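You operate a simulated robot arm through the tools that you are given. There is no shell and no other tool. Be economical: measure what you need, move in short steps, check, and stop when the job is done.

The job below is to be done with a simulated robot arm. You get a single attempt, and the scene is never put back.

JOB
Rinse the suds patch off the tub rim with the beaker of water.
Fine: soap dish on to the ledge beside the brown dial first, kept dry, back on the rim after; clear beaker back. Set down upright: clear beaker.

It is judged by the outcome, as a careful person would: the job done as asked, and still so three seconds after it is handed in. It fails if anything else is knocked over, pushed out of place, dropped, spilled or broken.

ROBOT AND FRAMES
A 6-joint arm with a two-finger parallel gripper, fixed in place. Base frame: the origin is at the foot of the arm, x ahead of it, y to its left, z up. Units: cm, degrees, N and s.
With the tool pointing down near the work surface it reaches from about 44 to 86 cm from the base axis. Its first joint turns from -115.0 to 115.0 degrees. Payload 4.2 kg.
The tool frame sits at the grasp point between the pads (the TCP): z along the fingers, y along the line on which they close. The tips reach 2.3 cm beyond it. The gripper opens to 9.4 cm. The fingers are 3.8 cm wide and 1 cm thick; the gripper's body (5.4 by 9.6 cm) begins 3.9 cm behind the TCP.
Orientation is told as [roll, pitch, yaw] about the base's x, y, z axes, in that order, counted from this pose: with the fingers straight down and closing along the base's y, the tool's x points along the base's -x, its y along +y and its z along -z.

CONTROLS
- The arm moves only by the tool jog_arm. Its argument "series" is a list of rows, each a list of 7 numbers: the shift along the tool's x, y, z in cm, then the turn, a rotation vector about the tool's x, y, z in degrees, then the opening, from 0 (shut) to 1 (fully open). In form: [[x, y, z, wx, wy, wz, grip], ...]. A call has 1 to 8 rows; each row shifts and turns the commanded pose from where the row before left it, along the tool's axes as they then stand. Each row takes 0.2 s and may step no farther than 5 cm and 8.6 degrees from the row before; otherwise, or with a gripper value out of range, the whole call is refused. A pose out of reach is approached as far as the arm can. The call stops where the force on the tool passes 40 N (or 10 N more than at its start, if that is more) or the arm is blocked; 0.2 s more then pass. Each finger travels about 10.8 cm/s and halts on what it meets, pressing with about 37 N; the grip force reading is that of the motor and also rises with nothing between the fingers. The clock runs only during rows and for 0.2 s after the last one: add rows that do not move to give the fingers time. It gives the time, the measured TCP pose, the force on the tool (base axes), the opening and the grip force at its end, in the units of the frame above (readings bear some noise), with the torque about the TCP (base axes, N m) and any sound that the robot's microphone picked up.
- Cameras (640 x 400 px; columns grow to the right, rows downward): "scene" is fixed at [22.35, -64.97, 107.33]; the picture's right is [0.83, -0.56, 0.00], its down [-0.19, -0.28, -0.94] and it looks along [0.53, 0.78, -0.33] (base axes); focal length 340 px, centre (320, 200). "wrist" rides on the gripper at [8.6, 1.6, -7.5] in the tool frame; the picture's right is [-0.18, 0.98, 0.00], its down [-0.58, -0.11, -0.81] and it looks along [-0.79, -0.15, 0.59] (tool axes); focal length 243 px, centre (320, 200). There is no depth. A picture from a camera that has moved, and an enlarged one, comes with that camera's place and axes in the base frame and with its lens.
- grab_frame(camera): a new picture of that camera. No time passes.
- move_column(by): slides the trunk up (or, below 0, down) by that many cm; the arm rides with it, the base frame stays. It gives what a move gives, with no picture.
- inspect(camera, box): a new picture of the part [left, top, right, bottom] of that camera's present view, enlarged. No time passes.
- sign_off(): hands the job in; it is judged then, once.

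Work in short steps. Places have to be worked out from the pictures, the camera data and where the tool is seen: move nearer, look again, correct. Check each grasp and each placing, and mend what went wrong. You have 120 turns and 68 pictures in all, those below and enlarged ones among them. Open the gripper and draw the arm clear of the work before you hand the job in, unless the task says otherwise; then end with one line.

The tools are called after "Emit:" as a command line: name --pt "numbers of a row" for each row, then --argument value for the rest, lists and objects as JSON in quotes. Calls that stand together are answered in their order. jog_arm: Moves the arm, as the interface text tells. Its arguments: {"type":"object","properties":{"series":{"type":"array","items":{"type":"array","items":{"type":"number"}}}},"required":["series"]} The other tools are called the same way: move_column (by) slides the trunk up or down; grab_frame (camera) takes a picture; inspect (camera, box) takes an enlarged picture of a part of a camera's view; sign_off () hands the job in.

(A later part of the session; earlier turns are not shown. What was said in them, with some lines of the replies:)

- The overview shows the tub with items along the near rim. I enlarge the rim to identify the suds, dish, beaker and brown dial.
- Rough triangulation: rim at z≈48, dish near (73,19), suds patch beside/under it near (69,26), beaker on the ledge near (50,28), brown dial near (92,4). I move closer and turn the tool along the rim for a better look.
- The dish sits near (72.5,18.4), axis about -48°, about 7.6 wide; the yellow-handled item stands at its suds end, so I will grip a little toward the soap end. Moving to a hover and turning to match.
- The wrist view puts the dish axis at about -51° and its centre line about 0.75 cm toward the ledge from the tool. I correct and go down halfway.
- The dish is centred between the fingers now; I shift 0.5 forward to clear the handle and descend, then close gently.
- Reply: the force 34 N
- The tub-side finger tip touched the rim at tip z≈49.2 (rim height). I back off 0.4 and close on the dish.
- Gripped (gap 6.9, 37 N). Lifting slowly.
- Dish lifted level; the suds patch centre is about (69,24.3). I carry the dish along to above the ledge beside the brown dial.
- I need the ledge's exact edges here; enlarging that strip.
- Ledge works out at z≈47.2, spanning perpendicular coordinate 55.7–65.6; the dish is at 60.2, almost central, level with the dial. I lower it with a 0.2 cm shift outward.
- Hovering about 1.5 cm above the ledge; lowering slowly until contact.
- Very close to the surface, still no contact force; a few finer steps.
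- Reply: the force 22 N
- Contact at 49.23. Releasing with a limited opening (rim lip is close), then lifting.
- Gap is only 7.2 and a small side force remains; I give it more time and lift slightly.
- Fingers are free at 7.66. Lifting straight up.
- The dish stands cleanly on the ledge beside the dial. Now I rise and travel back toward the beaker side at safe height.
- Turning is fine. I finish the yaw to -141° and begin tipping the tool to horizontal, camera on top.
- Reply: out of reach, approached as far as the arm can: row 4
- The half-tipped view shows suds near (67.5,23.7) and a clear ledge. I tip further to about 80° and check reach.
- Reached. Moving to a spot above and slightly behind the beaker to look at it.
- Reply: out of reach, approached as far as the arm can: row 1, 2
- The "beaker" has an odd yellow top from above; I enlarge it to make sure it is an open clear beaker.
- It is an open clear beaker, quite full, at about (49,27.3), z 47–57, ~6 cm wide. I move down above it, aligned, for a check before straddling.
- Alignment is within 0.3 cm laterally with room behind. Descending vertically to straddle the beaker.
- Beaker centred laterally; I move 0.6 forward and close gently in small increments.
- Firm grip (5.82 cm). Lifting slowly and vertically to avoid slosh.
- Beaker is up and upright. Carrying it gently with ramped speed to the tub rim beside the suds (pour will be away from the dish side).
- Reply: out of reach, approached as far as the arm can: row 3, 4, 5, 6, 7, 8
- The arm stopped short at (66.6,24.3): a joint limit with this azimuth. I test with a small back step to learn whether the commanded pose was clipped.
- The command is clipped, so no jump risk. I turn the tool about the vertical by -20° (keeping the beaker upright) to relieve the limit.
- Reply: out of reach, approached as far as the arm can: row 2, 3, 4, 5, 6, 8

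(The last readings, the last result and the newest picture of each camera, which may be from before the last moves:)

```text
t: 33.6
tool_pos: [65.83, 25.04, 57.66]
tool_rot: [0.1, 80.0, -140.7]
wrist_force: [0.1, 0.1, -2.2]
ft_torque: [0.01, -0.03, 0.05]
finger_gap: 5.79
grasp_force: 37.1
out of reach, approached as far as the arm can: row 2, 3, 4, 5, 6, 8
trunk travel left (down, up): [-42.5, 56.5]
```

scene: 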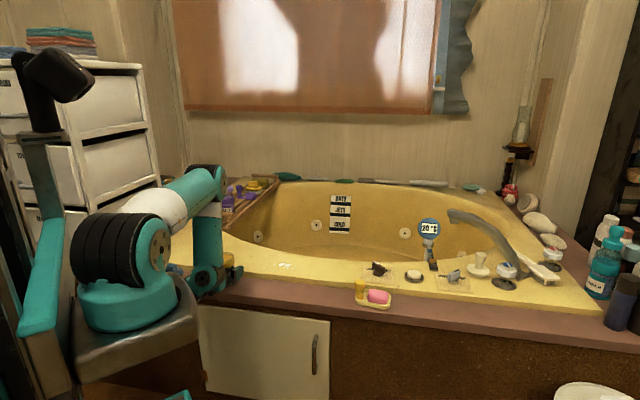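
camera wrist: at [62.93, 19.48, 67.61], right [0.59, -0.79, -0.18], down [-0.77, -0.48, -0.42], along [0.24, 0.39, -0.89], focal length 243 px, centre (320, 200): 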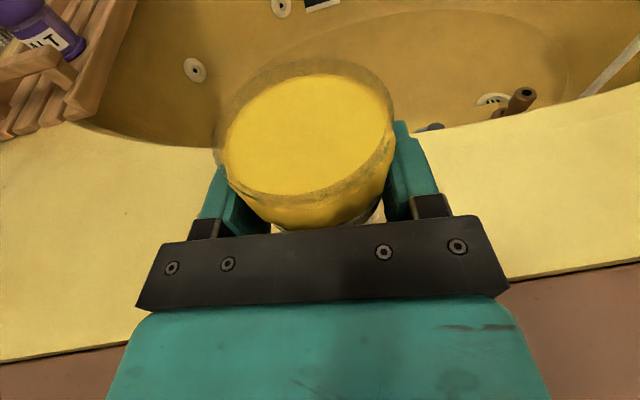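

That direction is blocked (roll joint near its limit), but rolling the pour way (negative about tool z) should free it. I roll 12° (below spilling angle), and then shift along the rim.

Emit:
jog_arm --pt "0 0 0 0 0 -1.5 0.55" --pt "0 0 0 0 0 -3 0.55" --pt "0 0 0 0 0 -3 0.55" --pt "0 0 0 0 0 -3 0.55" --pt "0 0 0 0 0 -1.5 0.55"

Emit:
jog_arm --pt "-0.09 0.42 0.03 0 0 0 0.55" --pt "-0.18 0.83 0.05 0 0 0 0.55" --pt "-0.22 1.04 0.06 0 0 0 0.55" --pt "-0.22 1.04 0.06 0 0 0 0.55" --pt "-0.22 1.04 0.06 0 0 0 0.55" --pt "-0.22 1.04 0.06 0 0 0 0.55" --pt "-0.18 0.83 0.05 0 0 0 0.55" --pt "-0.09 0.42 0.03 0 0 0 0.55"

Emit:
grab_frame --camera "wrist"

```text
t: 34.8
tool_pos: [66.02, 25.15, 57.53]
tool_rot: [50.0, 74.4, -89.8]
wrist_force: [0.1, 0.6, -1.0]
ft_torque: [0.04, 0.01, -0.01]
finger_gap: 5.77
grasp_force: 36.7
trunk travel left (down, up): [-42.5, 56.5]
```

```text
t: 36.6
tool_pos: [70.64, 20.1, 57.6]
tool_rot: [49.8, 74.5, -90.0]
wrist_force: [0.4, 0.2, -2.3]
ft_torque: [-0.01, 0.04, -0.02]
finger_gap: 5.77
grasp_force: 37.0
trunk travel left (down, up): [-42.5, 56.5]
```

```text
27 pictures are left
camera wrist: at [65.8, 16.52, 67.54], right [0.64, -0.77, 0.02], down [-0.68, -0.58, -0.44], along [0.36, 0.27, -0.9], focal length 243 px, centre (320, 200)
```

wrist: 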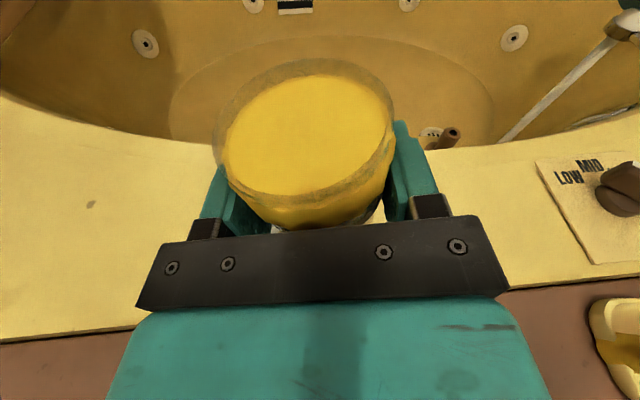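

In place with the lip heading over the suds. Now rolling gradually to begin the pour.

Emit:
jog_arm --pt "0 0 0 0 0 -4 0.55" --pt "0 0 0 0 0 -4 0.55" --pt "0 0 0 0 0 -4 0.55" --pt "0 0 0 0 0 -4 0.55" --pt "0 0 0 0 0 -4 0.55" --pt "0 0 0 0 0 -4 0.55" --pt "0 0 0 0 0 -4 0.55" --pt "0 0 0 0 0 0 0.55"

Emit:
inspect --camera "scene" --box '[230, 200, 390, 300]'

Emit:
grab_frame --camera "wrist"

```text
t: 38.4
tool_pos: [70.61, 20.09, 57.51]
tool_rot: [74.7, 48.9, -62.4]
wrist_force: [-0.2, -0.3, -2.4]
ft_torque: [0.05, -0.01, -0.02]
finger_gap: 5.78
grasp_force: 37.0
trunk travel left (down, up): [-42.5, 56.5]
```

```text
4.00 times, centred on (310, 250) of scene
camera zoom: at [22.35, -64.97, 107.33], right [0.83, -0.56, 0.0], down [-0.19, -0.28, -0.94], along [0.53, 0.78, -0.33], focal length 1358 px, centre (360, 0)
```

zoom: 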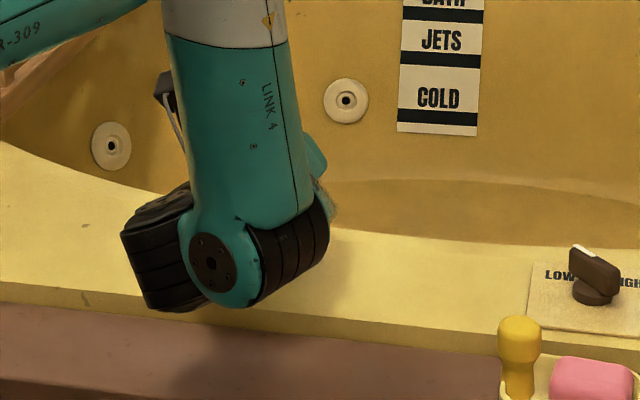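

```text
25 pictures are left
camera wrist: at [63.01, 19.62, 66.49], right [0.62, -0.62, 0.48], down [-0.5, -0.78, -0.37], along [0.61, -0.02, -0.79], focal length 243 px, centre (320, 200)
```

wrist: 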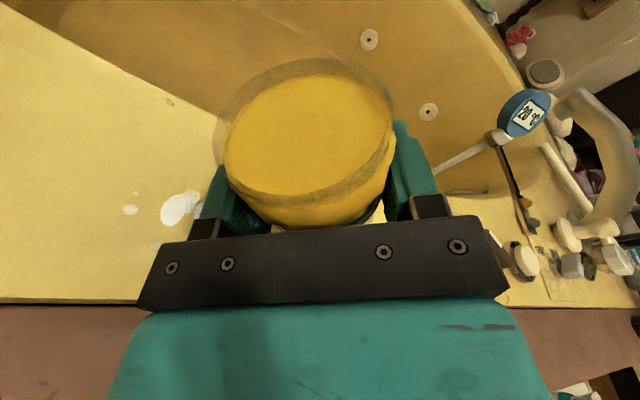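

The lip heads at the suds (large blob ~ (66.8,24.6)). No pour visible yet at ~40°; rolling on, watching weight and sound.

Emit:
jog_arm --pt "0 0 0 0 0 -4 0.55" --pt "0 0 0 0 0 -4 0.55" --pt "0 0 0 0 0 -4 0.55" --pt "0 0 0 0 0 -4 0.55" --pt "0 0 0 0 0 -4 0.55" --pt "0 0 0 0 0 0 0.55" --pt "0 0 0 0 0 0 0.55"

Emit:
grab_frame --camera "wrist"

```text
t: 40.0
tool_pos: [70.61, 20.1, 57.53]
tool_rot: [78.5, 29.5, -56.4]
wrist_force: [0.5, 0.2, -1.5]
ft_torque: [0.01, 0.02, 0.01]
finger_gap: 5.76
grasp_force: 37.0
trunk travel left (down, up): [-42.5, 56.5]
```

```text
24 pictures are left
camera wrist: at [61.22, 21.27, 64.58], right [0.51, -0.42, 0.75], down [-0.38, -0.89, -0.24], along [0.77, -0.16, -0.62], focal length 243 px, centre (320, 200)
```

wrist: 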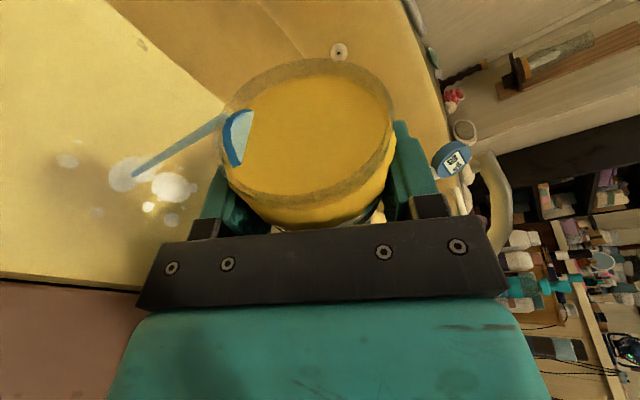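

Water is pouring in a thin stream right onto the first blob, which is fading. I hold, then sweep the stream toward the second blob.

Emit:
jog_arm --pt "0 0 0 0 0 0 0.55" --pt "0 0 0 0 0 0 0.55" --pt "-0.5 0.3 0 0 0 0 0.55" --pt "-0.5 0.3 0 0 0 0 0.55" --pt "-0.5 0.3 0 0 0 0 0.55" --pt "0 0 0 0 0 0 0.55" --pt "0 0 0 0 0 0 0.55"

Emit:
grab_frame --camera "wrist"

```text
t: 41.6
tool_pos: [71.77, 18.64, 57.53]
tool_rot: [78.5, 29.6, -56.5]
wrist_force: [0.3, 0.5, -1.7]
ft_torque: [0.0, 0.02, 0.01]
finger_gap: 5.72
grasp_force: 37.1
trunk travel left (down, up): [-42.5, 56.5]
```

```text
23 pictures are left
camera wrist: at [62.36, 19.87, 64.59], right [0.51, -0.42, 0.75], down [-0.38, -0.89, -0.24], along [0.77, -0.16, -0.62], focal length 243 px, centre (320, 200)
```

wrist: 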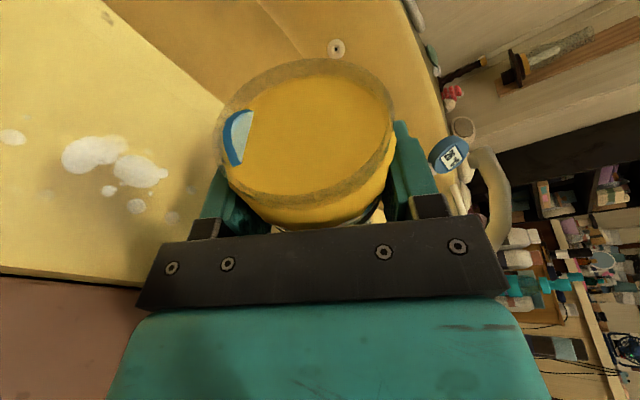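

The stream stopped once the level reached the lip at this tilt; the blobs remain, partly faded. Current aim is about the second blob, so I tilt further in place.

Emit:
jog_arm --pt "0 0 0 0 0 -4 0.55" --pt "0 0 0 0 0 -4 0.55" --pt "0 0 0 0 0 0 0.55"

Emit:
grab_frame --camera "wrist"

```text
t: 42.4
tool_pos: [71.69, 18.76, 57.53]
tool_rot: [79.3, 21.6, -54.6]
wrist_force: [0.8, 0.1, -1.3]
ft_torque: [0.01, 0.02, -0.01]
finger_gap: 5.75
grasp_force: 37.5
trunk travel left (down, up): [-42.5, 56.5]
```

```text
22 pictures are left
camera wrist: at [61.8, 20.37, 63.67], right [0.45, -0.32, 0.83], down [-0.34, -0.92, -0.17], along [0.82, -0.21, -0.53], focal length 243 px, centre (320, 200)
```

wrist: 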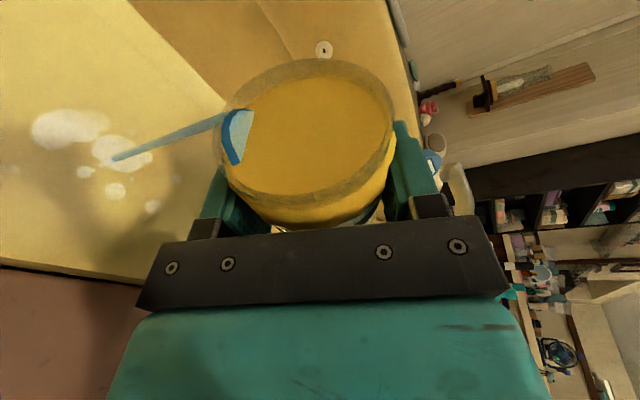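

The stream hits the second blob squarely. I hold, then continue tilting while sweeping back across the first blob.

Emit:
jog_arm --pt "0 0 0 0 0 -2 0.55" --pt "0 0 0 0 0 -2 0.55" --pt "0 0 0 0 0 -2 0.55" --pt "0.45 -0.2 0 0 0 -2 0.55" --pt "0.45 -0.2 0 0 0 -2 0.55" --pt "0.45 -0.2 0 0 0 -2 0.55" --pt "0 0 0 0 0 -2 0.55"

Emit:
grab_frame --camera "wrist"

```text
t: 44.0
tool_pos: [70.71, 19.86, 57.28]
tool_rot: [80.0, 7.9, -52.1]
wrist_force: [0.1, -0.5, -0.4]
ft_torque: [0.0, -0.02, -0.01]
finger_gap: 5.73
grasp_force: 36.9
trunk travel left (down, up): [-42.5, 56.5]
```

```text
21 pictures are left
camera wrist: at [59.94, 22.01, 61.39], right [0.33, -0.14, 0.93], down [-0.29, -0.96, -0.05], along [0.9, -0.25, -0.36], focal length 243 px, centre (320, 200)
```

wrist: 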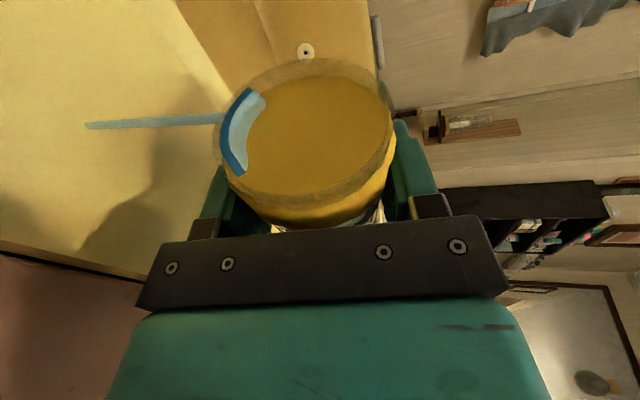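

The suds look gone. I roll back to stop the pour and check.

Emit:
jog_arm --pt "0 0 0 0 0 7 0.55" --pt "0 0 0 0 0 8 0.55" --pt "0 0 0 0 0 8 0.55" --pt "0 0 0 0 0 8 0.55" --pt "0 0 0 0 0 8 0.55" --pt "0 0 0 0 0 7 0.55" --pt "0 0 0 0 0 6 0.55" --pt "0 0 0 0 0 4 0.55"

Emit:
grab_frame --camera "wrist"

Emit:
inspect --camera "scene" --box '[210, 200, 410, 320]'

```text
t: 45.8
tool_pos: [70.72, 20.0, 57.39]
tool_rot: [68.1, 62.4, -70.3]
wrist_force: [-0.2, 0.0, -0.4]
ft_torque: [-0.04, -0.02, -0.02]
finger_gap: 5.74
grasp_force: 37.0
trunk travel left (down, up): [-42.5, 56.5]
```

```text
20 pictures are left
camera wrist: at [64.5, 17.95, 67.09], right [0.65, -0.72, 0.26], down [-0.59, -0.69, -0.42], along [0.48, 0.12, -0.87], focal length 243 px, centre (320, 200)
```

wrist: 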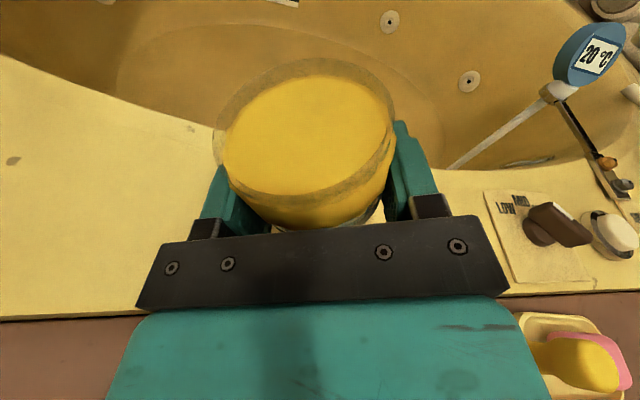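

```text
3.20 times, centred on (310, 260) of scene
camera zoom: at [22.35, -64.97, 107.33], right [0.83, -0.56, 0.0], down [-0.19, -0.28, -0.94], along [0.53, 0.78, -0.33], focal length 1086 px, centre (352, 8)
```

zoom: 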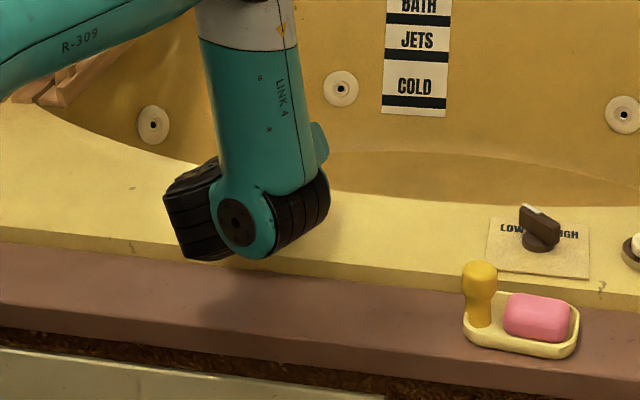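

Suds are gone, dish dry on the ledge. Retracing: back along the rim, then finish rolling upright.

Emit:
jog_arm --pt "0.3 -0.6 0 0 0 0 0.55" --pt "0.6 -1.2 0 0 0 0 0.55" --pt "0.66 -1.35 0 0 0 0 0.55" --pt "0.66 -1.35 0 0 0 0 0.55" --pt "0.66 -1.35 0 0 0 0 0.55" --pt "0.66 -1.35 0 0 0 0 0.55" --pt "0.6 -1.2 0 0 0 0 0.55" --pt "0.3 -0.6 0 0 0 0 0.55"

Emit:
jog_arm --pt "0 0 0 0 0 4 0.55" --pt "0 0 0 0 0 6 0.55" --pt "0 0 0 0 0 6 0.55" --pt "0 0 0 0 0 5 0.55" --pt "0 0 0 0 0 3 0.55" --pt "0 0 0 0 0 2 0.55"

Emit:
inspect --camera "scene" --box '[210, 200, 410, 320]'

```text
t: 47.6
tool_pos: [65.98, 25.69, 57.14]
tool_rot: [68.5, 62.4, -69.6]
wrist_force: [-1.0, -1.1, -1.3]
ft_torque: [0.02, 0.03, 0.01]
finger_gap: 5.73
grasp_force: 36.7
out of reach, approached as far as the arm can: row 6, 7, 8
trunk travel left (down, up): [-42.5, 56.5]
```

```text
t: 49.0
tool_pos: [65.8, 25.54, 57.04]
tool_rot: [-0.6, 80.2, -141.1]
wrist_force: [0.2, 0.4, 0.4]
ft_torque: [0.0, 0.02, 0.02]
finger_gap: 5.7
grasp_force: 36.8
trunk travel left (down, up): [-42.5, 56.5]
```

```text
3.20 times, centred on (310, 260) of scene
camera zoom: at [22.35, -64.97, 107.33], right [0.83, -0.56, 0.0], down [-0.19, -0.28, -0.94], along [0.53, 0.78, -0.33], focal length 1086 px, centre (352, 8)
```

zoom: 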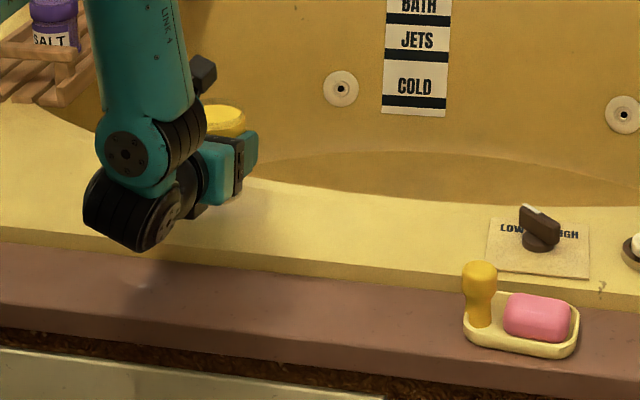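

Beaker upright, rim clean. Carrying it back above its original spot.

Emit:
jog_arm --pt "-0.04 -0.69 -0.68 0 0 0 0.55" --pt "-0.08 -1.38 -1.36 0 0 0 0.55" --pt "-0.12 -2.06 -2.04 0 0 0 0.55" --pt "-0.12 -2.06 -2.04 0 0 0 0.55" --pt "-0.12 -2.06 -2.04 0 0 0 0.55" --pt "-0.12 -2.06 -2.04 0 0 0 0.55" --pt "-0.08 -1.38 -1.36 0 0 0 0.55" --pt "-0.04 -0.69 -0.68 0 0 0 0.55"

```text
t: 50.8
tool_pos: [48.86, 27.01, 59.45]
tool_rot: [0.0, 80.1, -140.8]
wrist_force: [0.8, -0.2, -0.8]
ft_torque: [0.0, 0.0, 0.0]
finger_gap: 5.7
grasp_force: 36.8
out of reach, approached as far as the arm can: row 1
trunk travel left (down, up): [-42.5, 56.5]
```

Lowering toward the original pose (48.56, 27.45, 52.48).

Emit:
jog_arm --pt "-1.6 -0.13 0.29 0 0 0 0.55" --pt "-1.6 -0.13 0.29 0 0 0 0.55" --pt "-1.6 -0.13 0.29 0 0 0 0.55" --pt "-1.2 -0.13 0.22 0 0 0 0.55" --pt "-0.4 0 0.07 0 0 0 0.55"

Emit:
jog_arm --pt "-0.2 0 0.03 0 0 0 0.55" --pt "-0.15 0 0.03 0 0 0 0.55" --pt "-0.1 0 0.02 0 0 0 0.55"

```text
t: 52.0
tool_pos: [48.55, 27.53, 52.77]
tool_rot: [0.1, 80.2, -140.7]
wrist_force: [0.2, 0.1, 0.7]
ft_torque: [-0.02, 0.0, 0.02]
finger_gap: 5.71
grasp_force: 37.0
trunk travel left (down, up): [-42.5, 56.5]
```

```text
t: 52.8
tool_pos: [48.51, 27.55, 52.52]
tool_rot: [-0.1, 80.3, -140.9]
wrist_force: [-4.3, 0.6, 24.9]
ft_torque: [-0.09, -0.26, -0.06]
finger_gap: 5.73
grasp_force: 36.7
trunk travel left (down, up): [-42.5, 56.5]
```

Contact with the ledge. Easing the load and opening slowly.

Emit:
jog_arm --pt "0.2 0 -0.03 0 0 0 0.6" --pt "0 0 0 0 0 0 0.64" --pt "0 0 0 0 0 0 0.7" --pt "0 0 0 0 0 0 0.8" --pt "0 0 0 0 0 0 0.9" --pt "0 0 0 0 0 0 1" --pt "0 0 0 0 0 0 1"

Emit:
grab_frame --camera "wrist"

```text
t: 54.4
tool_pos: [48.53, 27.43, 52.56]
tool_rot: [-0.1, 80.0, -140.8]
wrist_force: [-1.0, 1.1, -0.2]
ft_torque: [0.0, 0.0, -0.02]
finger_gap: 9.41
grasp_force: 0.0
trunk travel left (down, up): [-42.5, 56.5]
```

```text
17 pictures are left
camera wrist: at [44.89, 22.52, 62.37], right [0.6, -0.78, -0.18], down [-0.76, -0.48, -0.43], along [0.25, 0.4, -0.88], focal length 243 px, centre (320, 200)
```

wrist: 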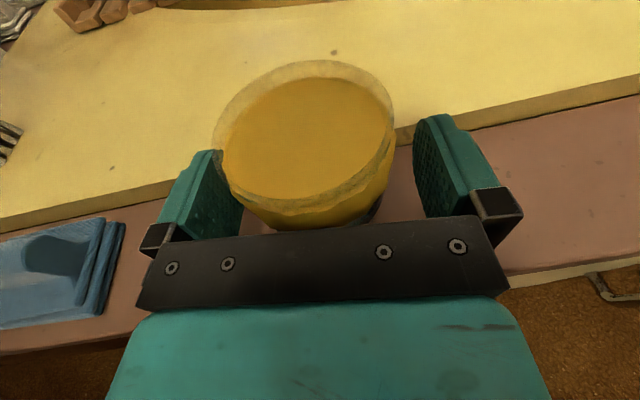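

Beaker stands upright in its old place. Backing off slightly and rising straight up clear of it.

Emit:
jog_arm --pt "-0.1 0 -0.5 0 0 0 1" --pt "1.5 0 -0.26 0 0 0 1" --pt "2 0 -0.35 0 0 0 1" --pt "2 0 -0.35 0 0 0 1" --pt "2.5 0 -0.44 0 0 0 1" --pt "3 0 -0.5 0 0 0 1" --pt "3 0 -0.5 0 0 0 1"

Emit:
jog_arm --pt "1.4 3.3 1.0 0 0 0 1" --pt "1.4 3.3 1.0 0 0 0 1" --pt "1.4 3.3 1.0 0 0 0 1" --pt "1.4 2.5 1.0 0 0 0 1" --pt "1.4 2.5 1.0 0 0 0 1"

Emit:
grab_frame --camera "scene"

```text
t: 56.0
tool_pos: [48.24, 27.1, 66.41]
tool_rot: [0.2, 80.0, -140.7]
wrist_force: [-0.5, -1.0, -0.4]
ft_torque: [0.01, -0.01, -0.02]
finger_gap: 9.4
grasp_force: 0.0
trunk travel left (down, up): [-42.5, 56.5]
```

```text
t: 57.2
tool_pos: [61.03, 20.85, 71.27]
tool_rot: [0.7, 78.2, -140.2]
wrist_force: [0.3, 0.1, 1.0]
ft_torque: [0.0, 0.03, -0.01]
finger_gap: 9.37
grasp_force: 0.0
out of reach, approached as far as the arm can: row 5
trunk travel left (down, up): [-42.5, 56.5]
```

```text
16 pictures are left
```

scene: 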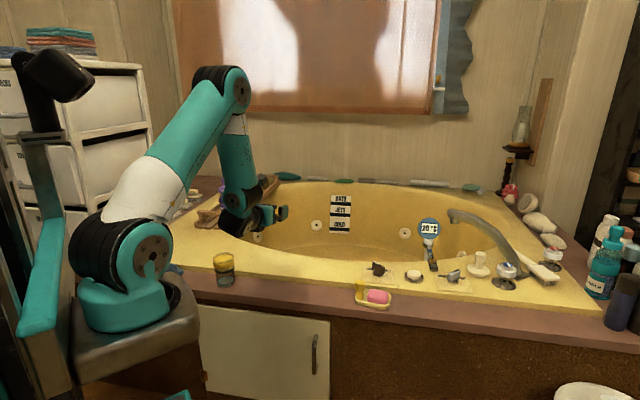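

All good. Tipping the tool back to vertical.

Emit:
jog_arm --pt "0 0 -1 0 -8.5 0 1" --pt "0 0 0 0 -8.5 0 1" --pt "0 0 0 0 -8.5 0 1" --pt "0 0 0 0 -8.5 0 1" --pt "0 0 0 0 -8.5 0 1" --pt "0 0 0 0 -8.5 0 1" --pt "0 0 0 0 -8.5 0 1" --pt "0 0 0 0 -8.5 0 1"

Emit:
jog_arm --pt "0 0 0 0 -8.5 0 1" --pt "0 0 0 0 -1.7 0 1" --pt "0 0 0 0 0 -8.5 1" --pt "0 0 0 0 0 -8.5 1" --pt "0 0 0 0 0 -8.5 1" --pt "0 0 0 0 0 -8.5 1" --pt "0 0 0 0 0 -8.5 1" --pt "0 0 0 0 0 -8.5 1"

```text
t: 59.0
tool_pos: [63.73, 15.36, 72.6]
tool_rot: [0.1, 12.0, -140.3]
wrist_force: [-0.5, 0.2, 0.0]
ft_torque: [-0.01, 0.01, -0.03]
finger_gap: 9.39
grasp_force: 0.1
out of reach, approached as far as the arm can: row 3, 4, 5, 6, 7
trunk travel left (down, up): [-42.5, 56.5]
```

```text
t: 60.8
tool_pos: [63.36, 15.53, 72.58]
tool_rot: [1.4, 1.3, -89.7]
wrist_force: [1.1, 0.6, -0.2]
ft_torque: [0.0, 0.0, -0.02]
finger_gap: 9.4
grasp_force: 0.1
trunk travel left (down, up): [-42.5, 56.5]
```

Correcting the small residual tilt and finishing the yaw to -51°.

Emit:
jog_arm --pt "0 0 0 1.4 -1.3 0 1" --pt "0 0 0 0 0 -7.76 1" --pt "0 0 0 0 0 -7.76 1" --pt "0 0 0 0 0 -7.76 1" --pt "0 0 0 0 0 -7.76 1" --pt "0 0 0 0 0 -7.76 1"

```text
t: 62.2
tool_pos: [63.42, 15.46, 72.41]
tool_rot: [-0.1, -0.2, -50.8]
wrist_force: [0.1, -0.4, 0.7]
ft_torque: [-0.02, -0.01, -0.03]
finger_gap: 9.41
grasp_force: 0.2
trunk travel left (down, up): [-42.5, 56.5]
```

Travelling back to above the dish on the ledge.

Emit:
jog_arm --pt "-3.61 0.085 1.3 0 0 0 0.84" --pt "-3.61 0.085 1.3 0 0 0 0.84" --pt "-3.61 0.085 1.3 0 0 0 0.84" --pt "-3.61 0.085 1.3 0 0 0 0.84" --pt "-3.61 0.085 1.3 0 0 0 0.84" --pt "-3.61 0.085 1.3 0 0 0 0.84" --pt "-3.61 0.085 1.3 0 0 0 0.84" --pt "-3.61 0.085 1.3 0 0 0 0.84"

```text
t: 64.0
tool_pos: [82.22, -6.43, 62.17]
tool_rot: [0.0, 0.0, -50.9]
wrist_force: [-0.2, -0.1, 0.0]
ft_torque: [-0.02, 0.03, -0.03]
finger_gap: 7.9
grasp_force: 0.1
trunk travel left (down, up): [-42.5, 56.5]
```

Descending to just above the dish and checking alignment.

Emit:
jog_arm --pt "-0.05 -0.08 2.6 0 0 0 0.83" --pt "0 0 2.6 0 0 0 0.83" --pt "0 0 2.6 0 0 0 0.83" --pt "0 0 2.0 0 0 0 0.83"

Emit:
grab_frame --camera "wrist"

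Emit:
inspect --camera "scene" --box '[320, 240, 440, 315]'

```text
t: 65.0
tool_pos: [82.03, -6.65, 52.53]
tool_rot: [0.0, -0.1, -51.0]
wrist_force: [0.2, -0.2, 0.8]
ft_torque: [-0.02, -0.02, 0.02]
finger_gap: 7.83
grasp_force: 0.1
trunk travel left (down, up): [-42.5, 56.5]
```

```text
15 pictures are left
camera wrist: at [77.69, 1.14, 60.01], right [0.88, 0.48, 0.0], down [0.28, -0.52, 0.81], along [0.38, -0.71, -0.59], focal length 243 px, centre (320, 200)
```

wrist: 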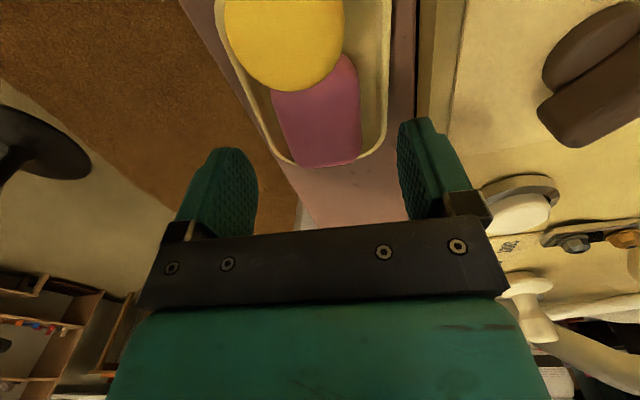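

```text
5.33 times, centred on (380, 278) of scene
camera zoom: at [22.35, -64.97, 107.33], right [0.83, -0.56, 0.0], down [-0.19, -0.28, -0.94], along [0.53, 0.78, -0.33], focal length 1810 px, centre (0, -213)
```

zoom: 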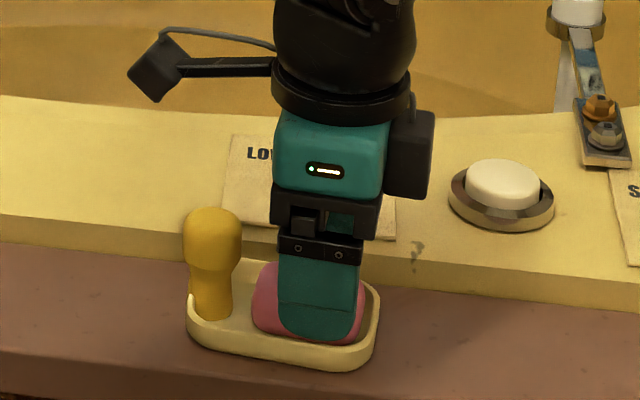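

Alignment matches the release pose apart from 0.2 cm; correcting and going down carefully.

Emit:
jog_arm --pt "0 0.2 0.8 0 0 0 0.82" --pt "0 0 1.0 0 0 0 0.82" --pt "0 0 0.9 0 0 0 0.82" --pt "0 0 0.3 0 0 0 0.82"

```text
t: 66.0
tool_pos: [82.26, -6.6, 49.41]
tool_rot: [0.0, -0.1, -51.0]
wrist_force: [-0.4, 0.5, 0.1]
ft_torque: [-0.03, 0.0, 0.02]
finger_gap: 7.7
grasp_force: 0.0
trunk travel left (down, up): [-42.5, 56.5]
```

No contact on the way. Closing on the dish.

Emit:
jog_arm --pt "0 0 0 0 0 0 0.77" --pt "0 0 0 0 0 0 0.72" --pt "0 0 0 0 0 0 0.66" --pt "0 0 0 0 0 0 0.6" --pt "0 0 0 0 0 0 0.6"

Emit:
jog_arm --pt "0 0 -0.6 0 0 0 0.6" --pt "0 0 -1 0 0 0 0.6" --pt "0 0 -1.5 0 0 0 0.6" --pt "0 0 -2 0 0 0 0.6" --pt "0 0 -2 0 0 0 0.6" --pt "0 0 -2 0 0 0 0.6"

Emit:
inspect --camera "scene" --box '[310, 220, 430, 295]'

```text
t: 67.2
tool_pos: [82.33, -6.58, 49.48]
tool_rot: [-0.1, 0.0, -51.1]
wrist_force: [0.9, -0.1, 0.2]
ft_torque: [0.0, -0.01, -0.02]
finger_gap: 6.96
grasp_force: 36.9
trunk travel left (down, up): [-42.5, 56.5]
```

```text
t: 68.6
tool_pos: [82.35, -6.3, 58.41]
tool_rot: [-0.1, 0.0, -50.9]
wrist_force: [-0.7, -1.4, -1.8]
ft_torque: [-0.01, 0.0, -0.02]
finger_gap: 6.96
grasp_force: 36.7
trunk travel left (down, up): [-42.5, 56.5]
```

```text
5.33 times, centred on (370, 258) of scene
camera zoom: at [22.35, -64.97, 107.33], right [0.83, -0.56, 0.0], down [-0.19, -0.28, -0.94], along [0.53, 0.78, -0.33], focal length 1810 px, centre (53, -107)
```

zoom: 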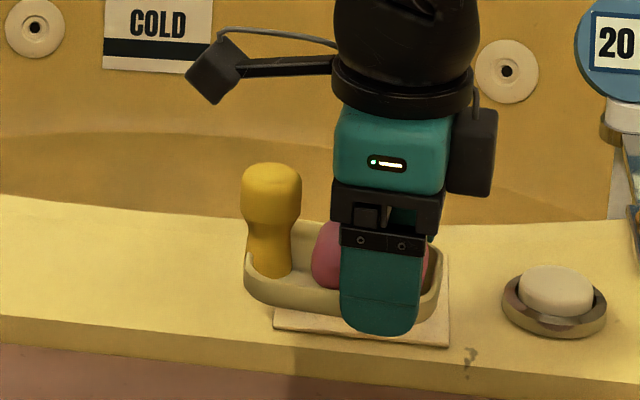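

Dish lifted securely. Carrying it back above its original spot (73.2, 16.95).

Emit:
jog_arm --pt "1.5 0.47 -0.4 0 0 0 0.6" --pt "3.1 0.98 -0.4 0 0 0 0.6" --pt "3.4 1.08 0 0 0 0 0.6" --pt "3.4 1.08 0 0 0 0 0.6" --pt "3.4 1.08 0 0 0 0 0.6" --pt "3.4 1.08 0 0 0 0 0.6" --pt "3.4 1.08 0 0 0 0 0.6" --pt "2.2 0.7 0 0 0 0 0.6"

Emit:
inspect --camera "scene" --box '[240, 210, 400, 310]'

Emit:
grab_frame --camera "wrist"

```text
t: 70.4
tool_pos: [73.24, 16.76, 59.41]
tool_rot: [0.0, -0.1, -51.0]
wrist_force: [1.3, -0.8, -1.8]
ft_torque: [-0.03, -0.02, -0.01]
finger_gap: 6.94
grasp_force: 36.6
trunk travel left (down, up): [-42.5, 56.5]
```

```text
4.00 times, centred on (320, 260) of scene
camera zoom: at [22.35, -64.97, 107.33], right [0.83, -0.56, 0.0], down [-0.19, -0.28, -0.94], along [0.53, 0.78, -0.33], focal length 1358 px, centre (320, -40)
```

zoom: 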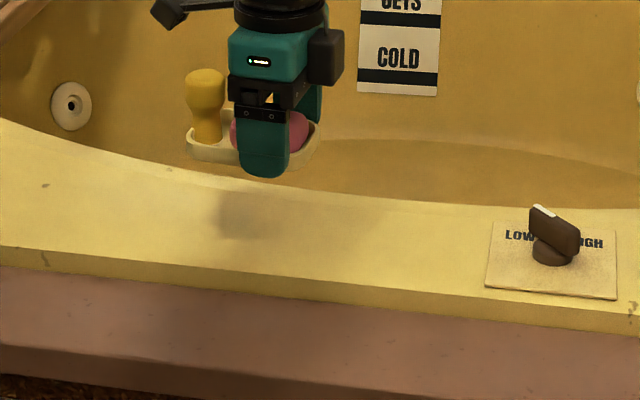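

```text
11 pictures are left
camera wrist: at [68.83, 24.6, 66.85], right [0.88, 0.48, 0.0], down [0.28, -0.52, 0.81], along [0.38, -0.71, -0.59], focal length 243 px, centre (320, 200)
```

wrist: 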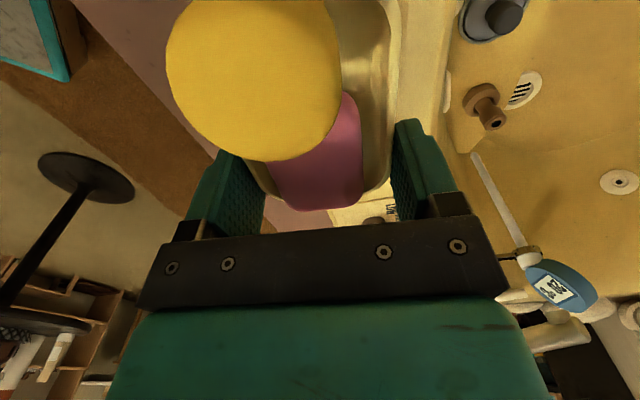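

The rim is clean, with no suds. Lowering the dish to its original place.

Emit:
jog_arm --pt "0.1 0.08 2.5 0 0 0 0.6" --pt "0 0 2.5 0 0 0 0.6" --pt "0 0 1.6 0 0 0 0.6" --pt "0 0 0.6 0 0 0 0.6" --pt "0 0 0.3 0 0 0 0.6" --pt "0 0 0.2 0 0 0 0.6"

```text
t: 71.8
tool_pos: [73.26, 17.01, 51.49]
tool_rot: [0.0, -0.2, -50.9]
wrist_force: [-1.5, -0.9, 3.4]
ft_torque: [0.27, 0.05, 0.05]
finger_gap: 6.91
grasp_force: 36.9
trunk travel left (down, up): [-42.5, 56.5]
```

Touching. One tiny step more, then release.

Emit:
jog_arm --pt "0 0 0.1 0 0 0 0.6" --pt "0 0 0 0 0 0 0.74" --pt "0 0 -0.1 0 0 0 0.8" --pt "0 0 -0.1 0 0 0 0.9" --pt "0 0 0 0 0 0 0.95" --pt "0 0 0 0 0 0 0.95"

Emit:
jog_arm --pt "0 0 -0.6 0 0 0 0.95" --pt "0 0 -1 0 0 0 0.95" --pt "0 0 -2 0 0 0 0.95" --pt "0 0 -3 0 0 0 0.95" --pt "0 0 -4 0 0 0 0.95" --pt "1 0 -4.5 0 0 0 0.95" --pt "1 0 -4.5 0 0 0 0.95" --pt "1 0 -4.5 0 0 0 0.95"

Emit:
inspect --camera "scene" --box '[190, 200, 390, 310]'

Emit:
grab_frame --camera "wrist"

```text
t: 73.2
tool_pos: [73.22, 17.05, 51.48]
tool_rot: [0.0, -0.2, -51.0]
wrist_force: [0.2, -0.5, 0.2]
ft_torque: [0.01, -0.01, 0.0]
finger_gap: 8.9
grasp_force: 0.1
trunk travel left (down, up): [-42.5, 56.5]
```

```text
t: 75.0
tool_pos: [71.36, 19.07, 75.58]
tool_rot: [-0.2, -0.1, -50.8]
wrist_force: [-0.4, -0.7, -1.1]
ft_torque: [0.02, 0.0, 0.03]
finger_gap: 8.94
grasp_force: 0.0
trunk travel left (down, up): [-42.5, 56.5]
```

```text
3.20 times, centred on (290, 255) of scene
camera zoom: at [22.35, -64.97, 107.33], right [0.83, -0.56, 0.0], down [-0.19, -0.28, -0.94], along [0.53, 0.78, -0.33], focal length 1086 px, centre (416, 24)
```

zoom: 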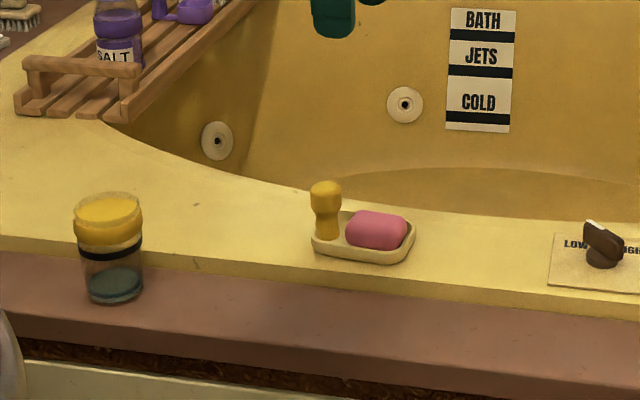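

```text
9 pictures are left
camera wrist: at [66.97, 26.92, 83.11], right [0.88, 0.48, 0.0], down [0.28, -0.52, 0.81], along [0.38, -0.71, -0.59], focal length 243 px, centre (320, 200)
```

wrist: 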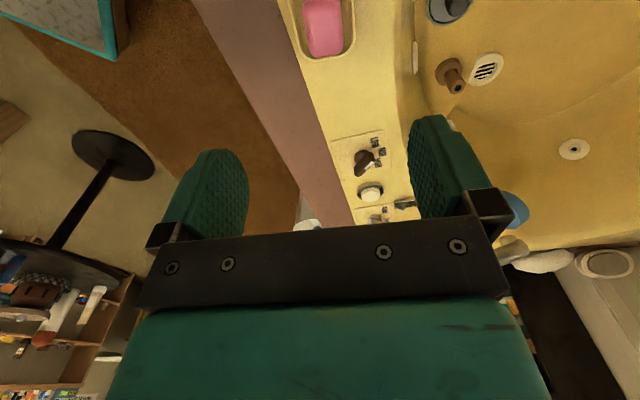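

The dish is back on the rim, the beaker is upright in its place with water remaining, the suds are gone, and the arm is clear. Handing in.

Emit:
sign_off

```text
The job is handed in.
```

The suds patch is rinsed off the rim. The soap dish waited dry on the ledge beside the brown dial and is back on the rim, and the clear beaker is upright in its original place.
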